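You operate a simulated robot arm through the tools that you are given. There is no shell and no other tool. Be economical: measure what you need, move in short steps, check, and stop when the job is done.

Carry out the task below with a simulated two-armed robot. There is one attempt and no reset: what you move stays moved.

Task
Add two ladles of cold soup to the crock and heat it through.
Fine: from the soup pot, with the long green ladle, and leave it in that pot; glass lid on; orange cooker on HIGH till its lamp turns green, then WARM; spill nothing.
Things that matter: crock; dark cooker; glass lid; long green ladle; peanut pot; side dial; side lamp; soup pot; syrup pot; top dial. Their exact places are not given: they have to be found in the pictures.

It is judged by the outcome, as a careful person would: the job done as asked, and still so three seconds after it is handed in. It fails if anything else is knocked over, pushed out of place, dropped, spilled or broken. A push-on lid holds only when it is set on centred and level and pressed home; a screw cap is set on level and turned clockwise until tight.

Robot
Two 6-joint arms with two-finger grippers on one trunk, on a base that drives. Base frame: it is fixed to the floor where the robot stands at the start and does not move with it; the origin is under the middle of the robot, x ahead of it, y to its left, z up; the surface under the hand at the start is at about z = 0.854. Readings come in m, degrees, newtons and seconds.
The left shoulder is at the start at [0.03, 0.178, 1.213], the right one opposite. With the tool pointing down near the work surface each hand reaches from about 0.58 to 0.72 m from the robot's upright axis, wherever it stands, measured 20 degrees to its own side. Places, roughly: dark cooker [0.8, 0.2, 0.9]; glass lid (20x20x7 cm) [0.5, 0.2, 0.9]; long green ladle (16x8x28 cm) [0.7, 0, 0.9]; side dial [0.8, -0.2, 0.9]; side lamp [0.8, -0.2, 1]; top dial [0.7, 0.2, 0.9]. Payload 2.54 kg a hand.
The TCP of each hand is the grasp point between the finger pads, 0.03 m short of the fingertips. In the tool frame z runs along the fingers and y along their closing line. The gripper opens to 0.116 m. The gripper's body begins 0.095 m behind the TCP.
Orientation is told as [roll, pitch, yaw] about the base's x, y, z axes, in that order, counted from this pose: with the fingers straight down and closing along the base's y, the tool's x points along the base's -x, its y along +y and its z along -z.

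Tools
- The arms move only by the tool nudge_tool. It takes "left_targets", "right_targets" or both (then of equal length, played together; a hand with none holds still); each is a list of rows, each an object (a shift or turn left out is 0, a gripper value left out holds the last) with "slide": the shift along the base's x, y, z in m, a list of three; "angular": the turn, a rotation vector about the base's x, y, z in degrees, a list of three; "gripper": the opening, from 0 (shut) to 1 (fully open). In form: [{"slide": [tx, ty, tz], "angular": [ax, ay, az], "gripper": gripper}, ...]. A call has 1 to 12 rows; each row shifts and turns the commanded pose from where the row before left it. A row lasts 0.2 s, in which the tool goes at most 0.05 m and 8.6 degrees; a call with a longer step from one row to the next is refused whole, and so is a gripper value outside its range. Where a pose cannot be reached the arm comes as near as it can. A force on the tool above 40 N (or 10 N above the force at the start of the call, whichever is more), or a blocked arm, ends the call early, and 0.2 s more pass. The fingers move at their own pace (about 0.153 m/s each) and stop on an object; they squeeze with about 34 N. The grip force told is the motor's: it shows also when the fingers shut on nothing. Time passes only in rows, and 0.2 s behind the last, so rows that do not move let the fingers close. The reply holds the time, the measured pose of the TCP, the force on the tool along the base axes, the opening and the grip force, in the units named above and with some noise, with the torque about the TCP (base axes, N m) and any sound that the robot's microphone picked up.
- Cameras (640 x 400 px; columns grow to the right, rows downward): "scene" is now at [0.042, -0.0147, 1.9263]; the picture's right is [-0.22, -0.97, 0.00], its down [-0.81, 0.18, -0.56] and it looks along [0.55, -0.13, -0.83] (base axes); focal length 250 px, centre (320, 200). "left" rides on the left gripper at [0.069, 0.015, -0.122] in its tool frame; the picture's right is [-0.21, 0.98, 0.00], its down [-0.83, -0.18, -0.53] and it looks along [-0.52, -0.11, 0.85] (tool axes); focal length 251 px, centre (320, 200). "right" rides on the right gripper at [0.069, -0.015, -0.122] in its tool frame; the picture's right is [0.21, 0.98, 0.00], its down [-0.83, 0.18, -0.53] and it looks along [-0.52, 0.11, 0.85] (tool axes); focal length 251 px, centre (320, 200).
- grab_frame(camera): a new picture of that camera. No time passes.
- raise_lower(by): slides the trunk up (or, below 0, down) by that many m; the arms and the scene camera ride with it, the base frame stays. It gives what a move gives, with no picture.
- base_move(legs): drives the robot by 1 to 6 legs, each [ahead, left, turn to the left] in m, m and degrees, along the robot's own axes; the way and the turn of a leg run together, so that a leg with both is an arc; at most 1.5 m and 180 degrees a leg. The arms and the cameras ride along, it lands a little off, and it stops where it bumps. It gives what a move gives.
- turn_head(pan, tilt): turns the head with the scene camera to pan (to the left, within 143 degrees either way) and tilt (down, from -29 to 69), counted from straight ahead of the robot. It gives what a move gives.
- point_at(camera, pixels): for up to 12 pixels [column, row] of the newest picture of that camera ("zoom" is the newest enlarged one), the place [x, y, z] in the base frame of the surface seen there, good to about 0.002 m. No time passes.
- close_up(camera, box): a new picture of the part [left, top, right, bottom] of that camera's present view, enlarged. No time passes.
- close_job(): hands the job in; it is judged then, once.

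Keep the steps short. Do not move on a guess: measure, check each grasp and each placing, and mend mistakes. In all there are 80 turns and 70 pictures (those below and enlarged ones count). Leave the grippers open and the arms clear of the work at the hand-in unless told otherwise, and finish with a single line.

The tools are called after "Emit:" by a JSON object that holds its "op" and its "data". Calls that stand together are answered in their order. nudge_tool: Moves the arms, as the interface text tells. Its arguments: {"type":"object","properties":{"left_targets":{"type":"array"},"right_targets":{"type":"array"}},"required":[]} The other tools are called the same way: raise_lower (by) slides the trunk up or down; base_move (legs) drives the base; turn_head (pan, tilt) turns the head that bears the scene camera; grab_frame (camera) takes a picture; point_at (camera, pixels) gives the place of the surface under pixels of a picture; close_up (camera, box) takes an enlarged picture of a part of a camera's view; close_job () hands the job in.

At the start:

```text
time: 0.0
left_ee_pos: [0.5253, 0.1159, 1.4985]
left_tcp_rot: [-0.1, 0.1, 0.1]
left_force: [0.9, -0.4, -0.3]
left_moment: [0.0, 0.02, 0.01]
left_finger_gap: 0.116
left_grip_force: 0.0
right_ee_pos: [0.4887, -0.314, 1.4837]
right_tcp_rot: [0.0, 0.0, 0.0]
right_force: [0.4, 0.6, -0.2]
right_moment: [0.0, -0.01, -0.01]
right_finger_gap: 0.1161
right_grip_force: 0.0
trunk travel left (down, up): [-0.425, 0.115]
robot x, y, heading: [0.002, 0.0025, -0.0]
head pan, tilt: [-12.9, 55.7]
```

scene: 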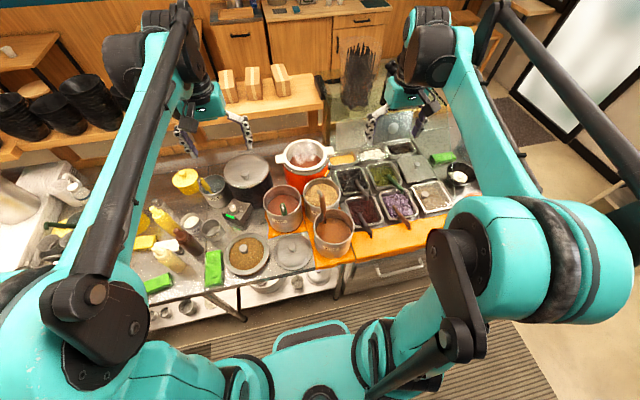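
right: 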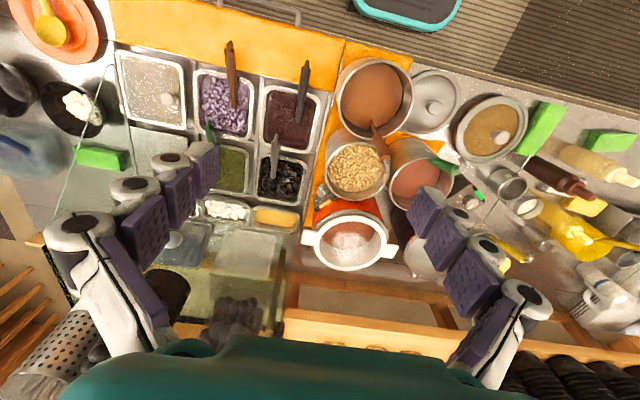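
left: 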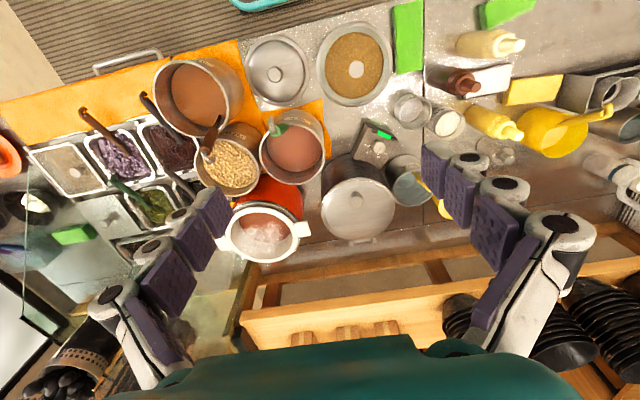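

I see three pots, an orange cooker with a white crock and a dark cooker with a lid. I'll enlarge the middle of the scene to identify them.

Emit:
{"op": "close_up", "data": {"camera": "scene", "box": [200, 120, 400, 280]}}

Emit:
{"op": "close_up", "data": {"camera": "left", "box": [140, 20, 460, 270]}}

```text
2.50 times, centred on (300, 200) of scene
```

zoom: 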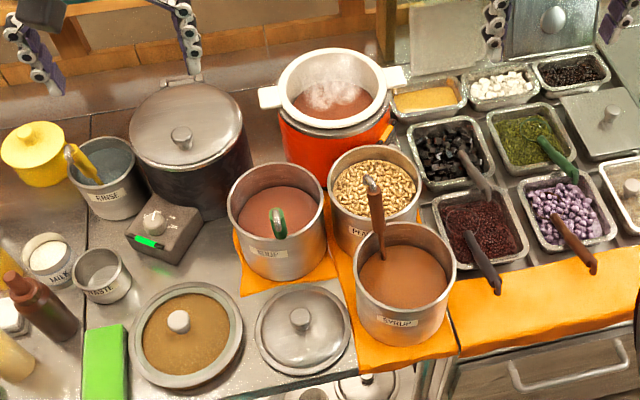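

```text
1.60 times, centred on (300, 145) of left
```

zoom: 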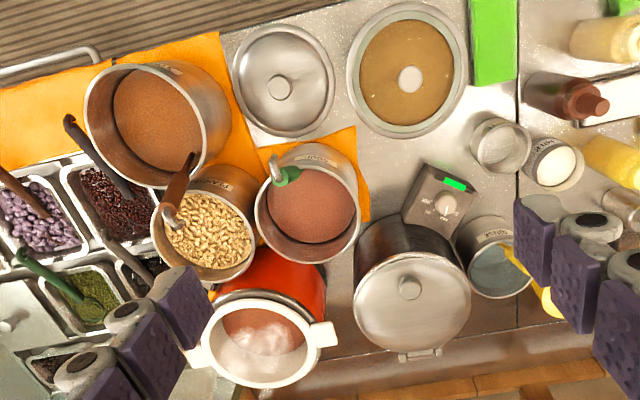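

The middle-left pot appears to read SOUP and holds the green-handled ladle. The orange cooker holds the crock. I'll measure the main features in the scene close-up, then look at the labels and controls.

Emit:
{"op": "close_up", "data": {"camera": "scene", "box": [255, 130, 365, 200]}}

Emit:
{"op": "close_up", "data": {"camera": "scene", "box": [215, 190, 365, 285]}}

Emit:
{"op": "close_up", "data": {"camera": "right", "box": [280, 120, 460, 280]}}

```text
5.71 times, centred on (310, 165) of scene
```

zoom: 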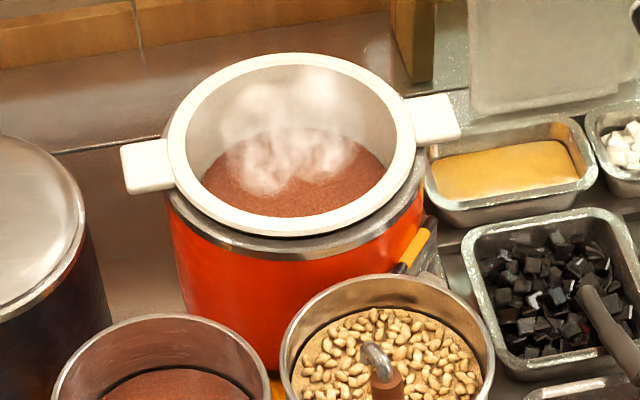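

```text
4.21 times, centred on (290, 238) of scene
```

zoom: 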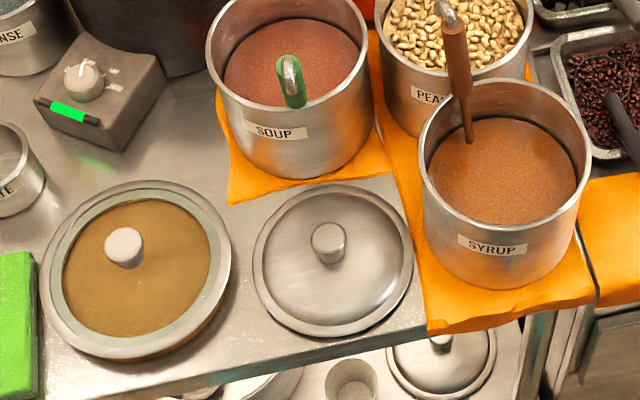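

```text
2.50 times, centred on (370, 200) of right
```

zoom: 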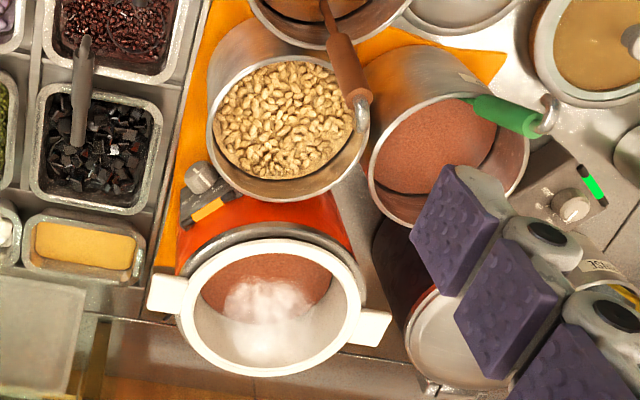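

SOUP is confirmed, with the green ladle in it. The orange cooker's control box is on its right side, with the knob near zoom (200,178) and the lamp near (207,210). I'll measure these.

Emit:
{"op": "point_at", "data": {"camera": "zoom", "pixels": [[200, 178], [207, 210], [185, 225], [480, 108], [535, 128], [545, 112], [440, 140], [270, 245], [340, 300], [185, 300], [260, 350], [165, 292]]}}

Emit:
{"op": "point_at", "data": {"camera": "scene", "pixels": [[284, 187], [267, 197], [301, 197], [284, 213], [242, 254], [246, 249], [226, 254], [270, 252], [246, 236], [246, 274], [292, 248], [284, 208]]}}

Emit:
{"op": "point_at", "data": {"camera": "left", "pixels": [[355, 69], [318, 62], [390, 62], [355, 25], [352, 107], [275, 130], [295, 150], [285, 105], [265, 235], [302, 229], [230, 236], [375, 147]]}}

```text
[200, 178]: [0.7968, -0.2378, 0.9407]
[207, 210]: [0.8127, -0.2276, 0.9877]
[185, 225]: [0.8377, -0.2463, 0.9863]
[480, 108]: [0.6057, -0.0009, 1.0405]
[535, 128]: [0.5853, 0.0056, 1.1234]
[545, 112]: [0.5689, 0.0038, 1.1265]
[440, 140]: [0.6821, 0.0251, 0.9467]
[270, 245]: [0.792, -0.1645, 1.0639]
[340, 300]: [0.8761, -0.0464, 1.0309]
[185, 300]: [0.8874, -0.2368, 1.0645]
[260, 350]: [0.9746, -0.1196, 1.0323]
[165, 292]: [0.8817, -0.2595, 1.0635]
```

```text
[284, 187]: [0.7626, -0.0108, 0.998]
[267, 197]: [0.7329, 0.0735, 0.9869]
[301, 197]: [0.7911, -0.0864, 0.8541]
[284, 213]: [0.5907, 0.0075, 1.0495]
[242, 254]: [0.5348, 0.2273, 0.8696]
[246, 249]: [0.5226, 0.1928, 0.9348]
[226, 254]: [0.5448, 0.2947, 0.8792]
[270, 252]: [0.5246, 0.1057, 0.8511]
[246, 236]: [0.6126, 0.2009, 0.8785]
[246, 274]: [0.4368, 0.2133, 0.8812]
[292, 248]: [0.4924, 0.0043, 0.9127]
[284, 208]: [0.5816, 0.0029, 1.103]
```

```text
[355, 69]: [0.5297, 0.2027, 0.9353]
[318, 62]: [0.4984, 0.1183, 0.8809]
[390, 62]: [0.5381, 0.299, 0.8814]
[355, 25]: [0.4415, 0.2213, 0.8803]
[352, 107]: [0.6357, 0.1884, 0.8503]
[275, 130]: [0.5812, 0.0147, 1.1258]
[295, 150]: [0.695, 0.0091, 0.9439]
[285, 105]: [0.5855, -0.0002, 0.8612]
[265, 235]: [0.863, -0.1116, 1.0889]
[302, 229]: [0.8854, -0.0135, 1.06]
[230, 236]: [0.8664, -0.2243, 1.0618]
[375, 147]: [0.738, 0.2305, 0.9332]
```

Measurements so far:

| Feature | Reading |
|---|---|
| Crock rim z | about 1.064 |
| Soup pot rim z | about 0.99 |
| Ladle grip | about (0.585, 0.004, 1.11) |
| Side knob | (0.797, -0.238, 0.941) |

Next I'll measure how far the base can drive ahead, plus the pot rims and nearby handles.

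Emit:
{"op": "point_at", "data": {"camera": "scene", "pixels": [[310, 325], [310, 335], [280, 352], [345, 345], [240, 286], [300, 272], [330, 268], [400, 260], [322, 195], [323, 205], [325, 220], [333, 218]]}}

Emit:
{"op": "point_at", "data": {"camera": "right", "pixels": [[380, 125], [371, 122], [375, 135], [352, 218], [352, 267], [392, 243], [309, 240], [320, 236], [383, 234], [392, 180], [440, 175], [415, 137]]}}

Emit:
{"op": "close_up", "data": {"camera": "right", "box": [310, 170, 390, 220]}}

```text
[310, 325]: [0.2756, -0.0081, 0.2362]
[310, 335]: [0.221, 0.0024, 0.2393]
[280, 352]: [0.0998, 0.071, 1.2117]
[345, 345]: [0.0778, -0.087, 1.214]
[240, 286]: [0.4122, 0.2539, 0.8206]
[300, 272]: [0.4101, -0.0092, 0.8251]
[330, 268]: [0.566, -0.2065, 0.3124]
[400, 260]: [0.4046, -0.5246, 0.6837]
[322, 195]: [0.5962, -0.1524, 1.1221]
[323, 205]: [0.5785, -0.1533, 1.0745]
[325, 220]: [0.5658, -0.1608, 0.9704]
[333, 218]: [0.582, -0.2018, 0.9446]
```

```text
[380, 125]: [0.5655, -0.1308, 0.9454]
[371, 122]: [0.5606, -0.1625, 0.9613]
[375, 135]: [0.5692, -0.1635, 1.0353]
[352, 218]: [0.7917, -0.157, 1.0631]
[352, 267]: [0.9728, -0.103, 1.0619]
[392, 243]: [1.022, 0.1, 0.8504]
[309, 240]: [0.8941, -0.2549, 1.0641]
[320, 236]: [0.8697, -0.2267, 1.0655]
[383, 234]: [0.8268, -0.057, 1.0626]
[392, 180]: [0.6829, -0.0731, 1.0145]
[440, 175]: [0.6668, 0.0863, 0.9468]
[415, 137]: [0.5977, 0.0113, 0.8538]
```

```text
8.00 times, centred on (350, 195) of right
```

zoom: 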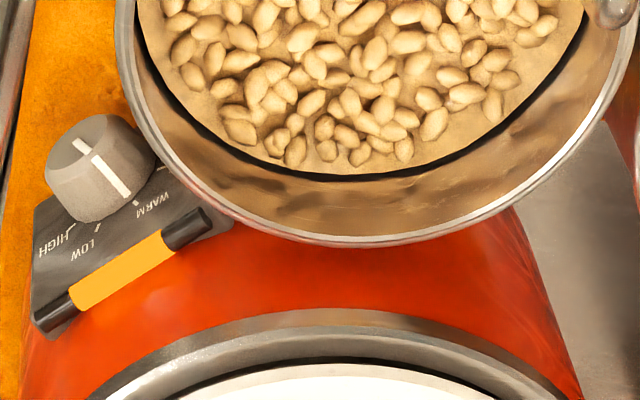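

The counter's front edge is at x≈0.41, the base front is at about 0.28, and the syrup ladle handle stands at (0.58,-0.155) up to z≈1.12. I'll use the right arm with its fingers tilted forward for the ladle. First I'll raise the trunk to gain height.

Emit:
{"op": "raise_lower", "data": {"by": 0.1}}

Emit:
{"op": "nudge_tool", "data": {"left_targets": [{"slide": [0, 0.04, 0]}, {"slide": [0, 0.04, 0]}, {"slide": [0, 0.04, 0]}, {"slide": [0, 0.04, 0]}, {"slide": [0, 0.04, 0]}, {}, {}, {}, {}, {}], "right_targets": [{"slide": [0, 0.0, -0.02], "angular": [0, -8, 0]}, {"slide": [0, 0, -0.02], "angular": [0, -8, 0]}, {"slide": [0, 0, -0.04], "angular": [0, -8, 0]}, {"slide": [0, 0.03, -0.03], "angular": [0, -8, 0]}, {"slide": [0, 0.03, -0.03], "angular": [0, -8, 0]}, {"slide": [0, 0.04, -0.03], "angular": [0, -8, 0]}, {"slide": [0, 0.04, -0.03], "angular": [0, -8, 0]}, {"slide": [0, 0.04, 0], "angular": [0, -8, 0]}, {"slide": [0, 0.04, 0]}, {"slide": [0, 0.04, 0]}]}}

```text
time: 1.3
left_ee_pos: [0.5241, 0.1164, 1.5978]
left_tcp_rot: [0.0, 0.0, 0.1]
left_force: [-0.8, 0.0, -0.1]
left_moment: [-0.01, -0.01, -0.01]
left_finger_gap: 0.116
left_grip_force: 0.1
right_ee_pos: [0.4891, -0.3137, 1.5825]
right_tcp_rot: [-0.1, -0.1, 0.1]
right_force: [-0.1, 0.5, 0.0]
right_moment: [-0.02, 0.02, -0.01]
right_finger_gap: 0.1161
right_grip_force: 0.1
trunk travel left (down, up): [-0.525, 0.015]
robot x, y, heading: [-0.0014, -0.0009, -0.2]
head pan, tilt: [-12.9, 55.7]
```

```text
time: 3.5
left_ee_pos: [0.5283, 0.3214, 1.5924]
left_tcp_rot: [-0.1, 0.0, 0.0]
left_force: [0.8, 0.4, -0.5]
left_moment: [-0.01, 0.04, 0.01]
left_finger_gap: 0.116
left_grip_force: 0.2
right_ee_pos: [0.4901, -0.0507, 1.3939]
right_tcp_rot: [-0.1, -64.0, 0.2]
right_force: [-0.1, -0.2, 0.2]
right_moment: [-0.03, 0.0, -0.04]
right_finger_gap: 0.116
right_grip_force: 0.0
right hand out of reach, approached as far as the arm can: row 8
trunk travel left (down, up): [-0.525, 0.015]
robot x, y, heading: [0.0029, -0.0014, -0.0]
head pan, tilt: [-12.9, 55.7]
```

The arm folds well enough: it reached (0.49,-0.05,1.394) at pitch -64. Next I'll line up with the ladle handle at y≈0.003, staying short of it at x 0.50, and come down to about z 1.20. Then I'll look.

Emit:
{"op": "nudge_tool", "data": {"right_targets": [{"slide": [0, 0.03, -0.04]}, {"slide": [0, 0.024, -0.04]}, {"slide": [0, 0, -0.04]}, {"slide": [0, 0, -0.04]}, {"slide": [0, 0, -0.03]}, {}]}}

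Emit:
{"op": "grab_frame", "data": {"camera": "right"}}

Emit:
{"op": "grab_frame", "data": {"camera": "scene"}}

```text
time: 4.9
left_ee_pos: [0.5246, 0.3187, 1.5945]
left_tcp_rot: [-0.1, 0.0, 0.1]
left_force: [-0.3, -0.5, -0.5]
left_moment: [0.01, 0.0, 0.0]
left_finger_gap: 0.1159
left_grip_force: 0.1
right_ee_pos: [0.5478, 0.0418, 1.3449]
right_tcp_rot: [0.1, -63.9, -0.1]
right_force: [-0.1, -0.7, 0.3]
right_moment: [0.02, 0.01, 0.03]
right_finger_gap: 0.116
right_grip_force: 0.0
right hand out of reach, approached as far as the arm can: row 1, 2, 3, 4, 5
trunk travel left (down, up): [-0.525, 0.015]
robot x, y, heading: [-0.0013, -0.0008, -0.1]
head pan, tilt: [-12.9, 55.7]
```

```text
60 pictures are left
```

right: 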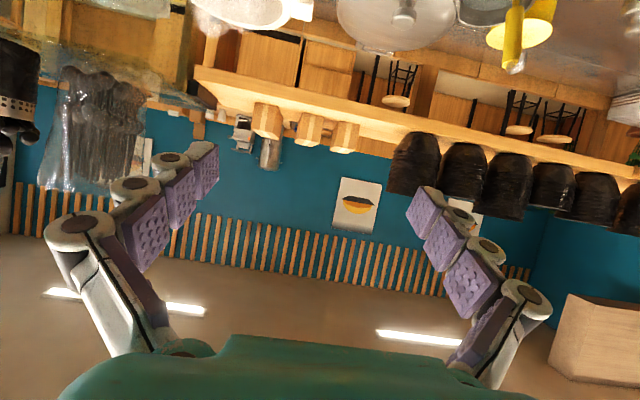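

```text
59 pictures are left
```

scene: 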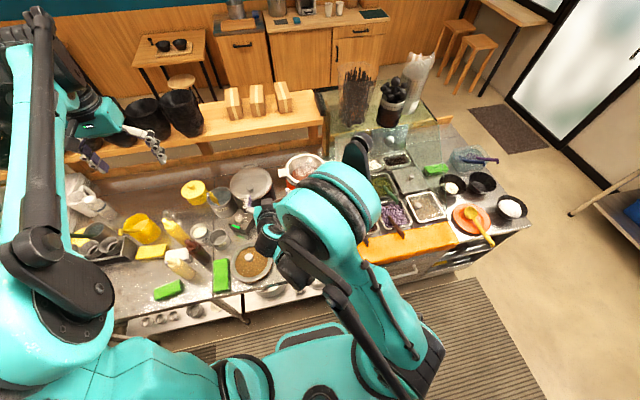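

The arm is too folded there: it was clipped to (0.548,0.042,1.345). I'll come down onto the handle from above instead, farther out at x≈0.59. First I'll move forward and see which pose it takes.

Emit:
{"op": "nudge_tool", "data": {"right_targets": [{"slide": [0.04, 0, 0]}, {"slide": [0.04, 0, 0]}, {"slide": [0.02, 0, 0]}, {}]}}

```text
time: 5.9
left_ee_pos: [0.5275, 0.3199, 1.5939]
left_tcp_rot: [0.0, 0.0, 0.1]
left_force: [0.6, 0.3, -0.4]
left_moment: [0.0, 0.0, 0.02]
left_finger_gap: 0.1161
left_grip_force: 0.1
right_ee_pos: [0.6501, 0.0447, 1.3427]
right_tcp_rot: [-0.1, -64.0, 0.1]
right_force: [-0.1, -0.4, -1.0]
right_moment: [-0.01, -0.02, -0.01]
right_finger_gap: 0.1158
right_grip_force: 0.1
trunk travel left (down, up): [-0.525, 0.015]
robot x, y, heading: [0.0021, -0.0013, -0.3]
head pan, tilt: [-12.9, 55.7]
```

Commands restart from the actual pose, now (0.650,0.045,1.343). I'll move to (0.61,0.004,1.24), above the handle top at 1.126, and check the alignment with the left camera.

Emit:
{"op": "nudge_tool", "data": {"right_targets": [{"slide": [-0.02, -0.02, -0.02]}, {"slide": [-0.02, -0.021, -0.02]}, {"slide": [0, 0, -0.03]}, {"slide": [0, 0, -0.03]}, {}], "left_targets": [{"slide": [0, 0, -0.04]}, {"slide": [0, 0, -0.04]}, {"slide": [0, 0, -0.04]}, {"slide": [0, 0, -0.04]}, {}]}}

Emit:
{"op": "grab_frame", "data": {"camera": "left"}}

```text
time: 7.1
left_ee_pos: [0.5252, 0.3152, 1.4388]
left_tcp_rot: [0.0, 0.0, 0.0]
left_force: [-0.1, 0.2, -0.6]
left_moment: [0.02, -0.01, -0.02]
left_finger_gap: 0.1158
left_grip_force: 0.0
right_ee_pos: [0.6451, 0.0191, 1.2822]
right_tcp_rot: [0.1, -64.0, 0.0]
right_force: [-0.2, 1.1, 0.1]
right_moment: [0.0, -0.02, 0.03]
right_finger_gap: 0.1159
right_grip_force: 0.0
right hand out of reach, approached as far as the arm can: row 2, 3, 4
trunk travel left (down, up): [-0.525, 0.015]
robot x, y, heading: [-0.0009, -0.0021, -0.2]
head pan, tilt: [-12.9, 55.7]
```

```text
58 pictures are left
```

left: 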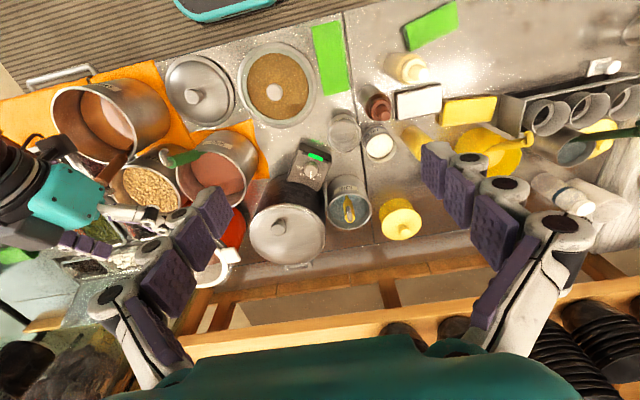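

With the wrist below the shoulder the fold is limited, so I'll let the trunk do the vertical work. First I'll bring the right hand to about (0.59,0.004,1.42) with the pitch 10° flatter. Then I'll lower the trunk.

Emit:
{"op": "nudge_tool", "data": {"right_targets": [{"slide": [0, 0, 0.04]}, {"slide": [0, 0, 0.04]}, {"slide": [-0.02, -0.007, 0.04], "angular": [0, -5, 0]}, {"slide": [-0.035, -0.008, 0.02], "angular": [0, -5, 0]}, {}], "left_targets": [{"slide": [0, 0.04, 0.04]}, {"slide": [0, 0.04, 0.04]}, {"slide": [0, 0, 0.04]}, {"slide": [0, 0, 0.03]}, {}]}}

Emit:
{"op": "raise_lower", "data": {"by": -0.2}}

```text
refused: row 1 steps farther than a row can; nothing moved
```

```text
time: 9.3
left_ee_pos: [0.5256, 0.3169, 1.2384]
left_tcp_rot: [0.0, 0.0, 0.0]
left_force: [-0.4, 0.2, -0.7]
left_moment: [0.02, 0.02, -0.02]
left_finger_gap: 0.116
left_grip_force: 0.0
right_ee_pos: [0.6462, 0.0191, 1.082]
right_tcp_rot: [0.0, -63.9, 0.0]
right_force: [-0.3, 0.2, -0.4]
right_moment: [-0.05, 0.02, -0.04]
right_finger_gap: 0.1159
right_grip_force: 0.1
trunk travel left (down, up): [-0.325, 0.215]
robot x, y, heading: [-0.0034, 0.0018, 0.2]
head pan, tilt: [-12.9, 55.7]
```

My mistake: the arm move was refused (a combined step over 5 cm), but the trunk drop that followed still ran. The forces are near zero and the hand is straddling the handle at (0.646,0.019,1.082). I'll look before doing anything else.

Emit:
{"op": "grab_frame", "data": {"camera": "left"}}

Emit:
{"op": "grab_frame", "data": {"camera": "scene"}}

```text
57 pictures are left
```

left: 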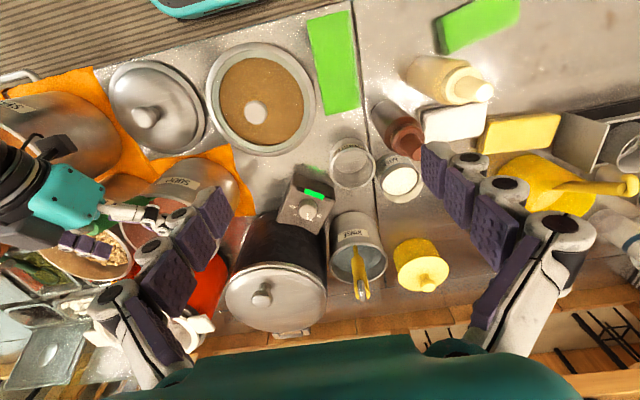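

```text
56 pictures are left
```

scene: 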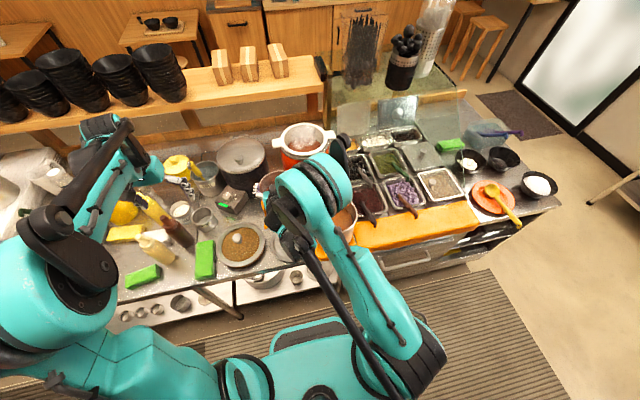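

Emit:
{"op": "close_up", "data": {"camera": "left", "box": [60, 140, 260, 270]}}

Emit:
{"op": "close_up", "data": {"camera": "right", "box": [160, 60, 480, 260]}}

```text
3.08 times, centred on (160, 205) of left
```

zoom: 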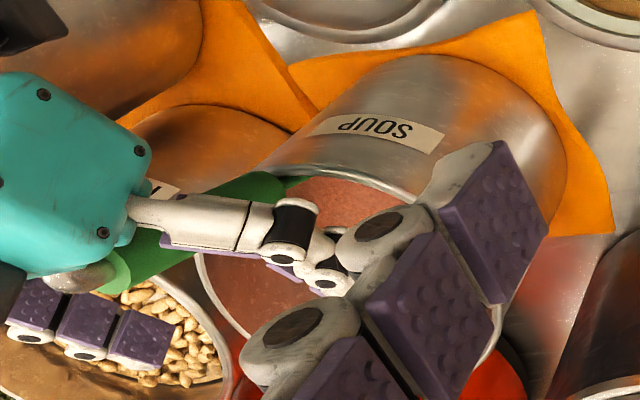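

```text
2.00 times, centred on (320, 160) of right
```

zoom: 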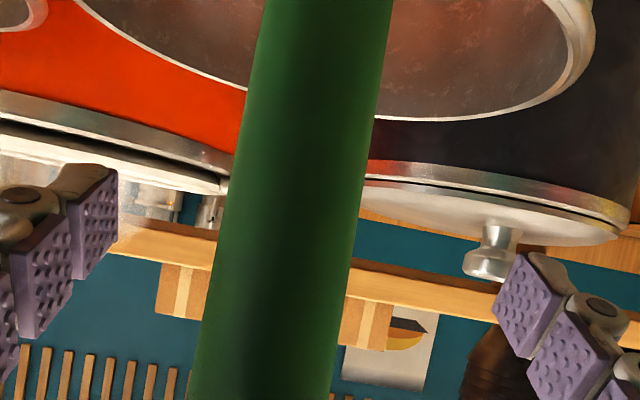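

The handle is between the open fingers and untouched. I'll raise the hand clear of it, shift to x≈0.595 and y≈0.005, and flatten the pitch by 8°.

Emit:
{"op": "nudge_tool", "data": {"right_targets": [{"slide": [0, 0, 0.04]}, {"slide": [0, 0, 0.04]}, {"slide": [0, 0, 0.04]}, {"slide": [0, 0, 0.04]}, {"slide": [-0.02, -0.007, 0.0], "angular": [0, -4, 0]}, {"slide": [-0.03, -0.007, 0.0], "angular": [0, -4, 0]}, {}]}}

```text
time: 10.9
left_ee_pos: [0.5263, 0.3169, 1.2376]
left_tcp_rot: [-0.1, -0.1, 0.0]
left_force: [0.6, 1.4, -0.6]
left_moment: [-0.01, 0.03, 0.02]
left_finger_gap: 0.1159
left_grip_force: 0.0
right_ee_pos: [0.5968, 0.0068, 1.242]
right_tcp_rot: [-0.1, -71.8, 0.1]
right_force: [-0.3, 0.2, -1.1]
right_moment: [0.02, -0.04, 0.0]
right_finger_gap: 0.1158
right_grip_force: 0.2
trunk travel left (down, up): [-0.325, 0.215]
robot x, y, heading: [-0.0006, 0.0005, -0.0]
head pan, tilt: [-12.9, 55.7]
```

Reached without clipping. Before lowering the trunk 0.155 I'll raise the left hand 0.16 so it stays clear of the bottles.

Emit:
{"op": "nudge_tool", "data": {"left_targets": [{"slide": [0, 0, 0.04]}, {"slide": [0, 0, 0.04]}, {"slide": [0, 0, 0.04]}, {"slide": [0, 0, 0.04]}, {}]}}

Emit:
{"op": "close_up", "data": {"camera": "right", "box": [160, 0, 480, 200]}}

```text
time: 12.1
left_ee_pos: [0.5239, 0.3157, 1.3984]
left_tcp_rot: [0.0, -0.1, 0.0]
left_force: [0.2, -0.1, 0.5]
left_moment: [-0.02, -0.04, 0.0]
left_finger_gap: 0.1159
left_grip_force: 0.1
right_ee_pos: [0.5952, 0.0062, 1.2424]
right_tcp_rot: [-0.1, -71.9, 0.2]
right_force: [0.3, -0.6, 0.3]
right_moment: [0.03, -0.01, -0.03]
right_finger_gap: 0.1158
right_grip_force: 0.0
trunk travel left (down, up): [-0.325, 0.215]
robot x, y, heading: [-0.0011, -0.0005, 0.0]
head pan, tilt: [-12.9, 55.7]
```

```text
2.00 times, centred on (320, 100) of right
```

zoom: 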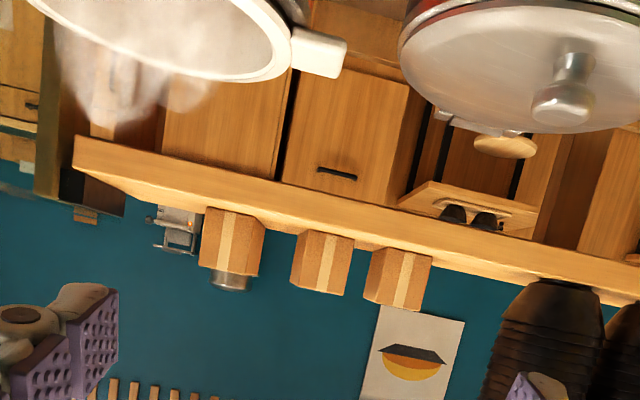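

I'm now lowering the trunk 0.155 so the open fingers come down around the handle to z≈1.087.

Emit:
{"op": "raise_lower", "data": {"by": -0.155}}

Emit:
{"op": "grab_frame", "data": {"camera": "right"}}

```text
time: 13.9
left_ee_pos: [0.5239, 0.3163, 1.2424]
left_tcp_rot: [0.0, -0.1, 0.1]
left_force: [0.2, -0.3, 0.3]
left_moment: [0.03, -0.02, -0.01]
left_finger_gap: 0.1157
left_grip_force: 0.0
right_ee_pos: [0.5958, 0.0062, 1.0874]
right_tcp_rot: [0.0, -71.9, 0.0]
right_force: [0.1, 0.1, 0.6]
right_moment: [-0.02, 0.03, -0.01]
right_finger_gap: 0.116
right_grip_force: 0.1
trunk travel left (down, up): [-0.17, 0.37]
robot x, y, heading: [-0.0005, 0.0013, 0.1]
head pan, tilt: [-12.9, 55.7]
```

```text
52 pictures are left
```

right: 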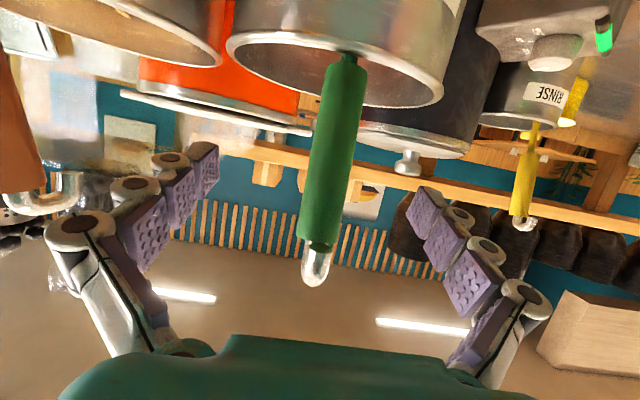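

Good view (upside-down): the green grip runs from (348,60) to (318,240), between the fingers. I'll measure it.

Emit:
{"op": "point_at", "data": {"camera": "right", "pixels": [[347, 65], [340, 110], [332, 160], [326, 200], [319, 235], [316, 270], [345, 58]]}}

```text
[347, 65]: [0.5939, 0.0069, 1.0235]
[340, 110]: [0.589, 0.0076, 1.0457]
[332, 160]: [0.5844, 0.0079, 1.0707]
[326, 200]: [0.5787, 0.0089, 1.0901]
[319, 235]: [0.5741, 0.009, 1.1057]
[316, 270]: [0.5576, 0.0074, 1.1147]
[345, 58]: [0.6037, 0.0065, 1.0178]
```

The handle centre at this height is about (0.588, 0.008), tilted about 13° toward the robot, and the TCP is at (0.596,0.006). I'm closing the gripper here.

Emit:
{"op": "nudge_tool", "data": {"right_targets": [{"slide": [-0.003, 0.002, 0]}, {"gripper": 0}, {}, {}, {}]}}

Emit:
{"op": "grab_frame", "data": {"camera": "right"}}

```text
time: 15.1
left_ee_pos: [0.5234, 0.3156, 1.2423]
left_tcp_rot: [0.0, 0.1, -0.1]
left_force: [0.3, -0.6, -0.1]
left_moment: [-0.01, 0.0, 0.02]
left_finger_gap: 0.1159
left_grip_force: 0.1
right_ee_pos: [0.5933, 0.0074, 1.0882]
right_tcp_rot: [0.1, -71.9, 0.1]
right_force: [-0.5, -0.9, 0.6]
right_moment: [0.03, 0.02, -0.03]
right_finger_gap: 0.0251
right_grip_force: 34.0
trunk travel left (down, up): [-0.17, 0.37]
robot x, y, heading: [0.0011, 0.0009, 0.1]
head pan, tilt: [-12.9, 55.7]
```

```text
51 pictures are left
```

right: 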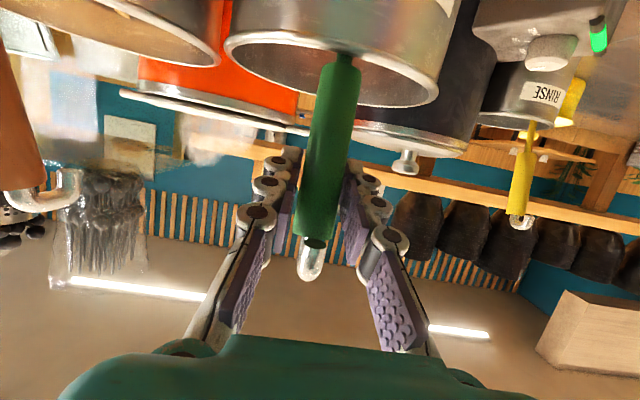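

The handle is held (gap 0.025, 34 N). I'll lift 1 cm, then turn it upright 13° about the bowl end: pitch +13° with TCP +5 cm in x. Then I'll check.

Emit:
{"op": "nudge_tool", "data": {"right_targets": [{"slide": [0, 0, 0.01]}, {"slide": [0.017, 0, 0.002], "angular": [0, 4.3, 0]}, {"slide": [0.017, 0, 0.002], "angular": [0, 4.3, 0]}, {"slide": [0.017, 0, 0.001], "angular": [0, 4.4, 0]}, {}, {}]}}

Emit:
{"op": "grab_frame", "data": {"camera": "right"}}

Emit:
{"op": "grab_frame", "data": {"camera": "left"}}

```text
time: 16.5
left_ee_pos: [0.5238, 0.3151, 1.2423]
left_tcp_rot: [0.0, 0.0, 0.0]
left_force: [0.8, 0.8, 0.2]
left_moment: [0.0, 0.01, 0.0]
left_finger_gap: 0.1161
left_grip_force: 0.0
right_ee_pos: [0.6438, 0.007, 1.1017]
right_tcp_rot: [0.0, -58.9, 0.0]
right_force: [-0.7, 0.2, 2.8]
right_moment: [-0.03, -0.06, -0.02]
right_finger_gap: 0.0251
right_grip_force: 34.3
trunk travel left (down, up): [-0.17, 0.37]
robot x, y, heading: [0.0019, 0.0032, -0.0]
head pan, tilt: [-12.9, 55.7]
```

```text
50 pictures are left
```

right: 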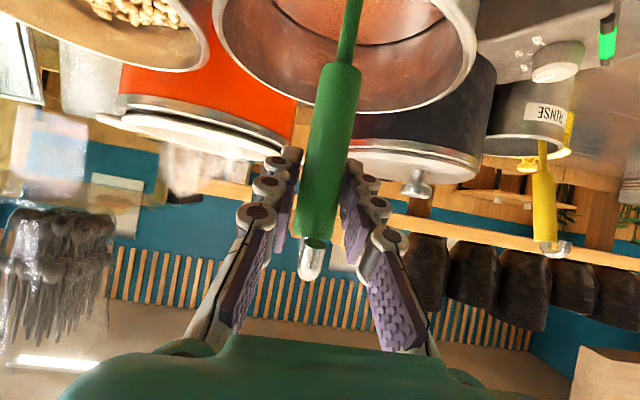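

```text
49 pictures are left
```

left: 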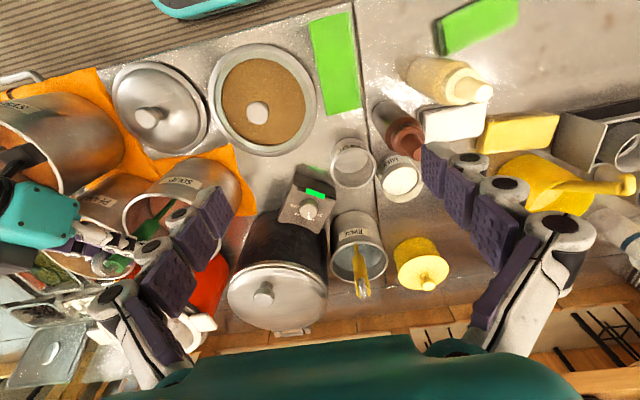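

Emit:
{"op": "point_at", "data": {"camera": "right", "pixels": [[352, 20], [346, 55], [340, 85], [330, 140], [322, 190], [318, 230], [225, 30], [474, 45], [400, 108], [270, 85], [300, 20], [400, 20]]}}

```text
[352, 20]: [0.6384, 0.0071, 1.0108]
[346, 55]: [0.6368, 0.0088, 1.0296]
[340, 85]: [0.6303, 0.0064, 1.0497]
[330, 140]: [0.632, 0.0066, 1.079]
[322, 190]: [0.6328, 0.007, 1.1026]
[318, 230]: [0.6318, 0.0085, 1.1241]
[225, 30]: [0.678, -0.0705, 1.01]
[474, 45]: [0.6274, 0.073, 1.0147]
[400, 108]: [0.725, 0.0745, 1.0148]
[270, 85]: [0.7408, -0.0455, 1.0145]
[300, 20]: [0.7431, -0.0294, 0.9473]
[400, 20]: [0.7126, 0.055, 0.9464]
```

The handle is vertical at x≈0.642, y≈0.007. The pot rim is at z 1.015, its centre is near (0.677,0.010), and the soup level is 0.947. I'll raise the trunk 0.13 so the ladle comes out of the soup but stays over the pot, and check.

Emit:
{"op": "raise_lower", "data": {"by": 0.13}}

Emit:
{"op": "grab_frame", "data": {"camera": "right"}}

Emit:
{"op": "close_up", "data": {"camera": "left", "box": [40, 130, 280, 280]}}

```text
time: 18.1
left_ee_pos: [0.5245, 0.3154, 1.372]
left_tcp_rot: [0.0, 0.0, -0.1]
left_force: [-0.7, -0.4, 0.1]
left_moment: [0.0, -0.02, 0.03]
left_finger_gap: 0.1158
left_grip_force: 0.1
right_ee_pos: [0.6429, 0.0074, 1.2322]
right_tcp_rot: [0.0, -58.7, 0.0]
right_force: [0.2, -0.5, -0.5]
right_moment: [0.0, 0.05, 0.0]
right_finger_gap: 0.025
right_grip_force: 33.7
trunk travel left (down, up): [-0.3, 0.24]
robot x, y, heading: [0.0012, 0.0031, 0.2]
head pan, tilt: [-12.9, 55.7]
```

```text
48 pictures are left
```

right: 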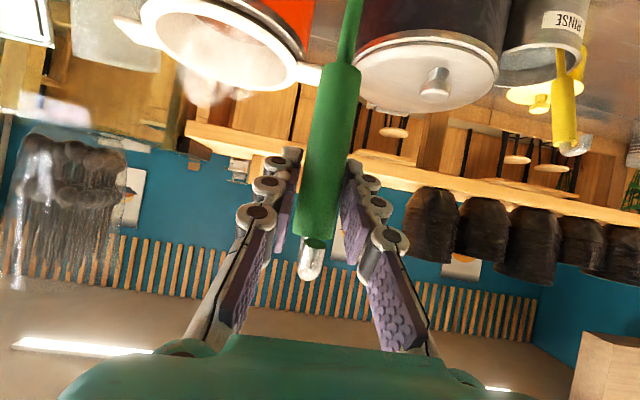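

```text
2.67 times, centred on (160, 205) of left
```

zoom: 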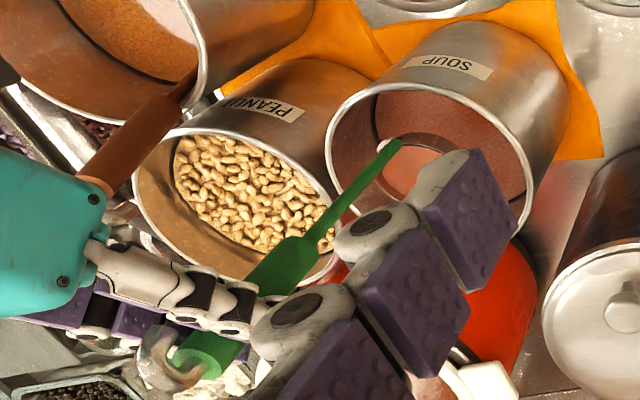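

The bowl is out of the soup and looks full. I'll raise the trunk another 0.12, to TCP ≈1.352 and bowl bottom ≈1.12, above the crock rim at 1.065.

Emit:
{"op": "raise_lower", "data": {"by": 0.12}}

Emit:
{"op": "grab_frame", "data": {"camera": "left"}}

Emit:
{"op": "grab_frame", "data": {"camera": "scene"}}

```text
time: 19.6
left_ee_pos: [0.5239, 0.3146, 1.4927]
left_tcp_rot: [0.0, 0.0, -0.1]
left_force: [0.4, 0.4, -0.8]
left_moment: [-0.01, -0.01, -0.02]
left_finger_gap: 0.116
left_grip_force: 0.0
right_ee_pos: [0.6437, 0.0068, 1.3523]
right_tcp_rot: [-0.1, -58.9, 0.0]
right_force: [0.1, -0.3, -1.5]
right_moment: [-0.01, 0.04, 0.04]
right_finger_gap: 0.025
right_grip_force: 33.5
trunk travel left (down, up): [-0.42, 0.12]
robot x, y, heading: [0.0055, 0.0009, -0.1]
head pan, tilt: [-12.9, 55.7]
```

```text
46 pictures are left
```

left: 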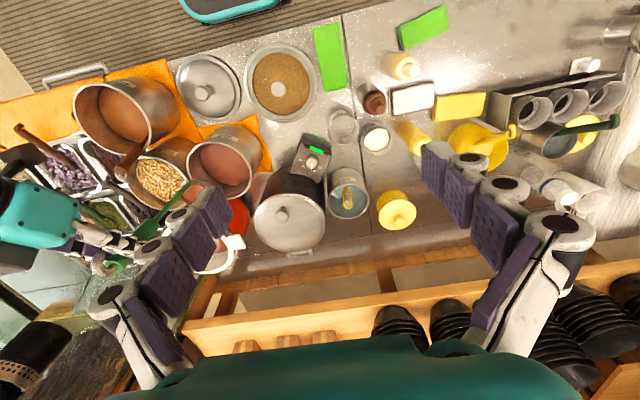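

```text
45 pictures are left
```

scene: 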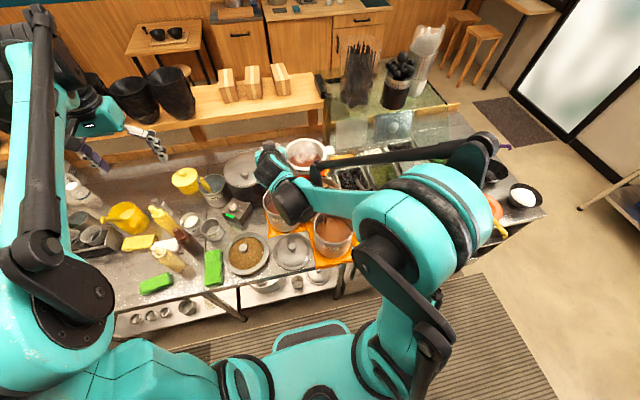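

I'm holding the ladle upright at TCP (0.644,0.007,1.352). The crock centre works out near (0.882,-0.135), which is far for the pour. I'll drive 0.08 ahead (base front goes 0.28→0.36, counter at 0.41) with the ladle high and level. I'll also measure the surroundings from the scene picture: the glass guard and the dark cooker lid.

Emit:
{"op": "point_at", "data": {"camera": "scene", "pixels": [[395, 127], [375, 135], [440, 140], [352, 148], [242, 160], [240, 172], [305, 140], [330, 155], [290, 155], [333, 215], [400, 100], [350, 120]]}}

Emit:
{"op": "base_move", "data": {"legs": [[0.08, 0, 0]]}}

```text
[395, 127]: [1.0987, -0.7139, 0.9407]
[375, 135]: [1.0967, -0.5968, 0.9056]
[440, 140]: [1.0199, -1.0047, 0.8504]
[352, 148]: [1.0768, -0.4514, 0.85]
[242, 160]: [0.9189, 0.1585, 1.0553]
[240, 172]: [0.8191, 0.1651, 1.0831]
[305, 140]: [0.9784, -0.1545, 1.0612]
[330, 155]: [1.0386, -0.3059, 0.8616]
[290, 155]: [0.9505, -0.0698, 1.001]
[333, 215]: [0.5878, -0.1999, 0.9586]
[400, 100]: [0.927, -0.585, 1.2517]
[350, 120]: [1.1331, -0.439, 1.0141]
```

```text
time: 20.6
left_ee_pos: [0.6027, 0.3171, 1.4927]
left_tcp_rot: [0.0, 0.0, 0.2]
left_force: [0.1, -0.2, -0.5]
left_moment: [0.02, 0.03, 0.02]
left_finger_gap: 0.1161
left_grip_force: 0.1
right_ee_pos: [0.7229, 0.0088, 1.3539]
right_tcp_rot: [0.1, -58.9, 0.2]
right_force: [1.2, -0.8, -1.1]
right_moment: [-0.03, 0.02, -0.03]
right_finger_gap: 0.0249
right_grip_force: 33.9
trunk travel left (down, up): [-0.42, 0.12]
robot x, y, heading: [0.0816, -0.0013, 0.2]
head pan, tilt: [-12.9, 55.7]
```

The base is now at x=0.082 with the ladle steady. One reading at (0.927,-0.585,1.25) suggests a glass guard near the toppings, so I'll look there before choosing the pour side.

Emit:
{"op": "close_up", "data": {"camera": "scene", "box": [230, 60, 520, 260]}}

```text
2.00 times, centred on (375, 160) of scene
```

zoom: 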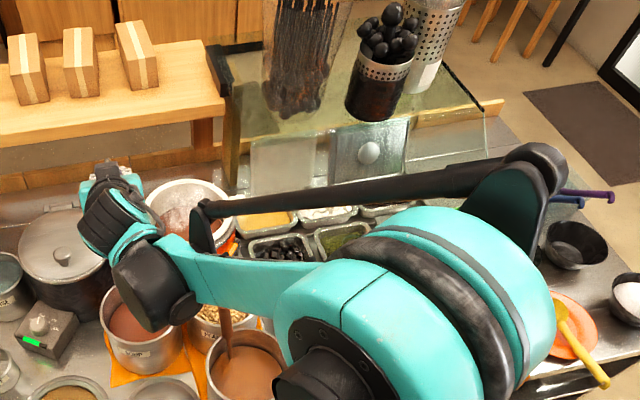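

A glass guard with a shelf on top stands over the far part of the toppings. I'll measure its edges.

Emit:
{"op": "point_at", "data": {"camera": "zoom", "pixels": [[236, 180], [234, 130], [230, 85], [215, 60], [225, 47], [485, 110], [470, 90], [300, 130], [350, 115], [420, 100], [250, 150], [240, 100]]}}

```text
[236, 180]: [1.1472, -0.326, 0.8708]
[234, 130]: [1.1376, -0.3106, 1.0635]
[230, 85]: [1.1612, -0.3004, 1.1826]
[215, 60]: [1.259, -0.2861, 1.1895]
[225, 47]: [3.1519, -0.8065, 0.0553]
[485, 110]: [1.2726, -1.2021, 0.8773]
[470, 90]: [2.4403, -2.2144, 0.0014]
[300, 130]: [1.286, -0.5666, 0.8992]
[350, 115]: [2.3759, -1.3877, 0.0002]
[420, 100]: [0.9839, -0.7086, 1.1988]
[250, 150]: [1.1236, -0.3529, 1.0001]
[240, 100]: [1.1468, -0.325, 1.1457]
```

The guard's post is at (1.14,-0.32) with the shelf at z≈1.19, so I'll keep the hand at x≤0.85 on that side. To see the ladle bowl, I'll pull the left hand back and yaw it to the right so its camera looks at the bowl.

Emit:
{"op": "nudge_tool", "data": {"left_targets": [{"slide": [-0.03, 0, 0], "angular": [0, 0, -8]}, {"slide": [-0.03, 0, 0], "angular": [0, 0, -8]}, {"slide": [-0.03, 0, 0], "angular": [0, 0, -8]}, {"slide": [-0.03, 0, 0], "angular": [0, 0, -8]}, {"slide": [0, 0, 0], "angular": [0, 0, -8]}, {}]}}

Emit:
{"op": "grab_frame", "data": {"camera": "left"}}

```text
time: 22.0
left_ee_pos: [0.4832, 0.3154, 1.4937]
left_tcp_rot: [0.0, 0.0, -40.0]
left_force: [-0.5, -0.7, 0.2]
left_moment: [0.0, -0.04, 0.02]
left_finger_gap: 0.1162
left_grip_force: 0.0
right_ee_pos: [0.723, 0.0092, 1.3514]
right_tcp_rot: [0.0, -58.9, 0.2]
right_force: [-0.4, -0.5, -1.6]
right_moment: [0.0, 0.02, -0.02]
right_finger_gap: 0.0251
right_grip_force: 34.1
trunk travel left (down, up): [-0.42, 0.12]
robot x, y, heading: [0.0829, 0.004, 0.4]
head pan, tilt: [-12.9, 55.7]
```

```text
43 pictures are left
```

left: 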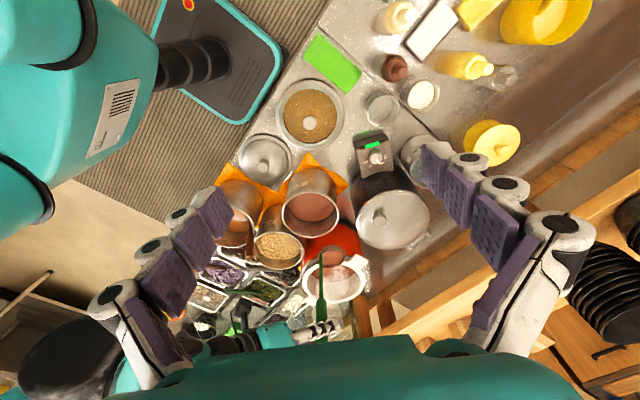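

Emit:
{"op": "close_up", "data": {"camera": "left", "box": [250, 200, 400, 350]}}

```text
2.67 times, centred on (325, 275) of left
```

zoom: 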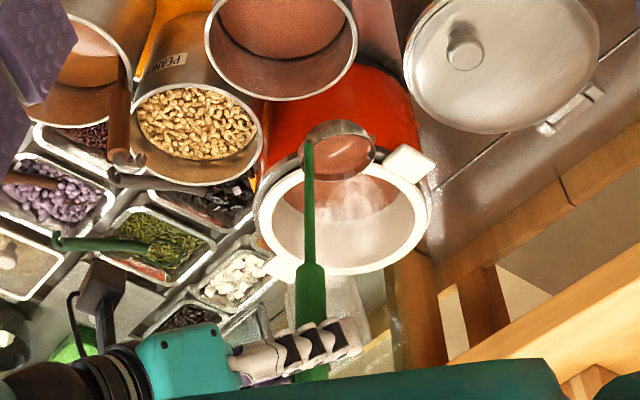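

The bowl is visible at zoom (338,148), full of soup and level. I'll measure it and the crock rim.

Emit:
{"op": "point_at", "data": {"camera": "zoom", "pixels": [[340, 157], [303, 152], [372, 150], [335, 122], [338, 178], [308, 200], [310, 240], [262, 215], [428, 215], [345, 272], [345, 165], [300, 175]]}}

```text
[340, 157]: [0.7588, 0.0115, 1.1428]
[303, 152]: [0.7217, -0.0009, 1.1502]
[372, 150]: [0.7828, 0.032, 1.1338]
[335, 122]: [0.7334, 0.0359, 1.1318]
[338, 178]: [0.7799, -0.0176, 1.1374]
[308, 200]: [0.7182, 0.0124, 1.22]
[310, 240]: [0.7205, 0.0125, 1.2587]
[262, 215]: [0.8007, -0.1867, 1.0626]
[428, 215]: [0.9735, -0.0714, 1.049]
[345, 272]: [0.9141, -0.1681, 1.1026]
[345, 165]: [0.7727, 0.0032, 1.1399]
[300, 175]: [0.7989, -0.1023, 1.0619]
```

The bowl's lip centre is at (0.757,0.010,1.148), about 0.205 below the TCP, with radius about 0.037. The crock centre is (0.884,-0.138), rim z 1.065. I'll carry the bowl level and slowly to (0.88,-0.12,1.165).

Emit:
{"op": "nudge_tool", "data": {"right_targets": [{"slide": [0.007, -0.007, 0.004]}, {"slide": [0.012, -0.013, 0.004]}, {"slide": [0.012, -0.013, 0.004]}, {"slide": [0.012, -0.013, 0.003]}, {"slide": [0.013, -0.013, 0.002]}, {"slide": [0.013, -0.014, 0]}, {"slide": [0.013, -0.014, 0]}, {"slide": [0.013, -0.014, 0]}, {"slide": [0.012, -0.013, 0]}, {"slide": [0.01, -0.01, 0]}, {"slide": [0.006, -0.006, 0]}, {}]}}

Emit:
{"op": "close_up", "data": {"camera": "left", "box": [250, 200, 400, 350]}}

```text
time: 24.6
left_ee_pos: [0.4832, 0.3141, 1.4957]
left_tcp_rot: [-0.1, 0.0, -39.8]
left_force: [-0.4, 0.2, -1.3]
left_moment: [0.0, -0.06, -0.01]
left_finger_gap: 0.1158
left_grip_force: 0.1
right_ee_pos: [0.8479, -0.1223, 1.3681]
right_tcp_rot: [-0.1, -58.8, 0.1]
right_force: [0.0, -0.4, -2.2]
right_moment: [0.01, 0.05, 0.0]
right_finger_gap: 0.025
right_grip_force: 33.7
trunk travel left (down, up): [-0.42, 0.12]
robot x, y, heading: [0.0811, -0.0022, 0.2]
head pan, tilt: [-12.9, 55.7]
```

```text
2.67 times, centred on (325, 275) of left
```

zoom: 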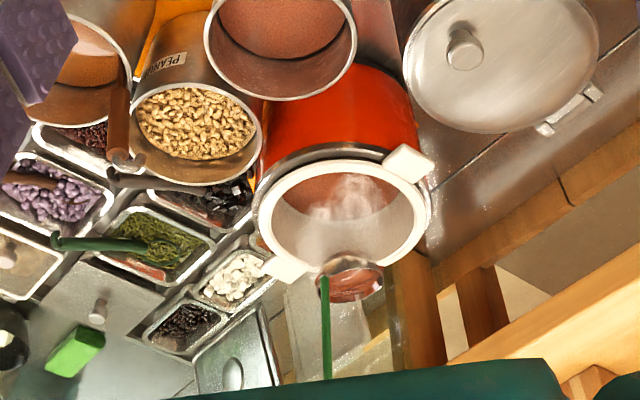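

Emit:
{"op": "point_at", "data": {"camera": "zoom", "pixels": [[350, 287], [382, 280], [318, 290], [350, 258], [300, 275]]}}

Emit:
{"op": "nudge_tool", "data": {"right_targets": [{"slide": [0, -0.0143, -0.0005], "angular": [4, 0, 0]}, {"slide": [0, -0.0142, -0.0015], "angular": [4, 0, 0]}, {"slide": [0, -0.028, -0.0059], "angular": [8, 0, 0]}, {"slide": [0, -0.0269, -0.0098], "angular": [8, 0, 0]}]}}

```text
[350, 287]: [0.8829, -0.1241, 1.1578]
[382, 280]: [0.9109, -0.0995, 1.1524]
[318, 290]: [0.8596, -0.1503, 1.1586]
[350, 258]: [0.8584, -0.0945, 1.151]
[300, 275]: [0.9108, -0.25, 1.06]
```

```text
time: 25.6
left_ee_pos: [0.484, 0.3138, 1.4942]
left_tcp_rot: [0.0, 0.1, -39.8]
left_force: [0.0, 0.0, 0.2]
left_moment: [0.03, 0.02, 0.0]
left_finger_gap: 0.1162
left_grip_force: 0.0
right_ee_pos: [0.8476, -0.2059, 1.3516]
right_tcp_rot: [40.9, -51.5, -34.0]
right_force: [-0.8, -0.1, -1.5]
right_moment: [-0.11, 0.02, 0.05]
right_finger_gap: 0.0249
right_grip_force: 34.2
trunk travel left (down, up): [-0.42, 0.12]
robot x, y, heading: [0.0783, -0.0028, 0.3]
head pan, tilt: [-12.9, 55.7]
```

The bowl is confirmed over the crock, and the 24° roll tracks as intended. I'll continue the roll slowly to 72° with the bowl's lip centre held fixed.

Emit:
{"op": "nudge_tool", "data": {"right_targets": [{"slide": [0, -0.0127, -0.0067], "angular": [4, 0, 0]}, {"slide": [0, -0.0126, -0.0067], "angular": [4, 0, 0]}, {"slide": [0, -0.0116, -0.0084], "angular": [4, 0, 0]}, {"slide": [0, -0.0115, -0.0084], "angular": [4, 0, 0]}, {"slide": [0, -0.0103, -0.01], "angular": [4, 0, 0]}, {"slide": [0, -0.0103, -0.0099], "angular": [4, 0, 0]}, {"slide": [0, -0.0088, -0.0113], "angular": [4, 0, 0]}, {"slide": [0, -0.0088, -0.0112], "angular": [4, 0, 0]}, {"slide": [0, -0.0143, -0.0248], "angular": [8, 0, 0]}, {"slide": [0, -0.0107, -0.0265], "angular": [8, 0, 0]}]}}

Emit:
{"op": "close_up", "data": {"camera": "left", "box": [250, 200, 400, 350]}}

```text
time: 27.8
left_ee_pos: [0.4849, 0.3143, 1.4935]
left_tcp_rot: [0.0, 0.1, -39.8]
left_force: [-0.5, -0.4, 0.2]
left_moment: [0.04, 0.02, -0.01]
left_finger_gap: 0.1161
left_grip_force: 0.1
right_ee_pos: [0.8478, -0.3175, 1.2263]
right_tcp_rot: [80.5, -15.2, -57.6]
right_force: [0.3, -0.2, -0.9]
right_moment: [-0.1, -0.02, 0.02]
right_finger_gap: 0.0249
right_grip_force: 34.4
trunk travel left (down, up): [-0.42, 0.12]
robot x, y, heading: [0.0792, 0.0037, 0.3]
head pan, tilt: [-12.9, 55.7]
```

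```text
2.67 times, centred on (325, 275) of left
```

zoom: 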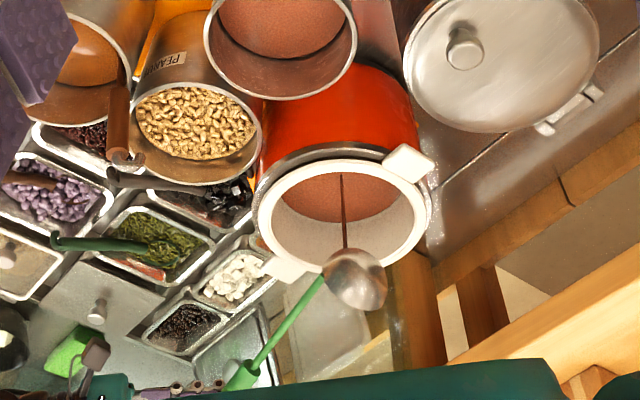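

The stream is landing in the crock. I'll finish the tilt to about 108° and hold to drain.

Emit:
{"op": "nudge_tool", "data": {"right_targets": [{"slide": [0, -0.0069, -0.0278], "angular": [8, 0, 0]}, {"slide": [0, -0.003, -0.0284], "angular": [8, 0, 0]}, {"slide": [0, 0.001, -0.0286], "angular": [8, 0, 0]}, {"slide": [0, 0.005, -0.0282], "angular": [8, 0, 0]}, {}, {}, {}, {}, {}, {}]}}

Emit:
{"op": "close_up", "data": {"camera": "left", "box": [250, 200, 400, 350]}}

```text
time: 30.0
left_ee_pos: [0.4839, 0.3154, 1.494]
left_tcp_rot: [0.0, 0.0, -39.8]
left_force: [0.6, -0.6, 0.0]
left_moment: [-0.01, -0.02, -0.02]
left_finger_gap: 0.116
left_grip_force: 0.1
right_ee_pos: [0.8377, -0.3142, 1.1406]
right_tcp_rot: [97.3, 11.9, -58.2]
right_force: [0.0, -0.1, -0.2]
right_moment: [-0.08, 0.0, 0.0]
right_finger_gap: 0.0247
right_grip_force: 34.2
right hand out of reach, approached as far as the arm can: row 4
trunk travel left (down, up): [-0.42, 0.12]
robot x, y, heading: [0.082, 0.0017, 0.3]
head pan, tilt: [-12.9, 55.7]
```

```text
2.67 times, centred on (325, 275) of left
```

zoom: 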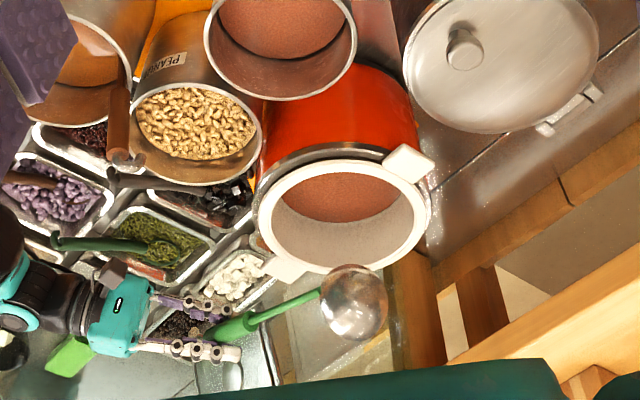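

The ladle is drained and the crock level has risen. I'll reverse the roll about the bowl, keeping it over the crock.

Emit:
{"op": "nudge_tool", "data": {"right_targets": [{"slide": [0, -0.005, 0.0282], "angular": [-8, 0, 0]}, {"slide": [0, -0.001, 0.0286], "angular": [-8, 0, 0]}, {"slide": [0, 0.003, 0.0284], "angular": [-8, 0, 0]}, {"slide": [0, 0.0069, 0.0278], "angular": [-8, 0, 0]}, {"slide": [0, 0.0107, 0.0265], "angular": [-8, 0, 0]}, {"slide": [0, 0.0143, 0.0248], "angular": [-8, 0, 0]}, {"slide": [0, 0.0176, 0.0225], "angular": [-8, 0, 0]}, {"slide": [0, 0.0206, 0.0199], "angular": [-8, 0, 0]}, {"slide": [0, 0.0231, 0.0168], "angular": [-8, 0, 0]}, {"slide": [0, 0.0253, 0.0134], "angular": [-8, 0, 0]}, {"slide": [0, 0.0269, 0.0098], "angular": [-8, 0, 0]}, {"slide": [0, 0.028, 0.0059], "angular": [-8, 0, 0]}]}}

```text
time: 32.6
left_ee_pos: [0.4828, 0.3169, 1.4944]
left_tcp_rot: [-0.1, 0.0, -39.8]
left_force: [0.2, 0.1, 0.0]
left_moment: [-0.03, 0.01, -0.02]
left_finger_gap: 0.116
left_grip_force: 0.1
right_ee_pos: [0.8346, -0.1434, 1.3944]
right_tcp_rot: [15.0, -58.1, -12.7]
right_force: [0.0, 0.7, -0.9]
right_moment: [-0.03, 0.02, -0.02]
right_finger_gap: 0.0252
right_grip_force: 34.3
trunk travel left (down, up): [-0.42, 0.12]
robot x, y, heading: [0.0768, -0.0025, 0.2]
head pan, tilt: [-12.9, 55.7]
```

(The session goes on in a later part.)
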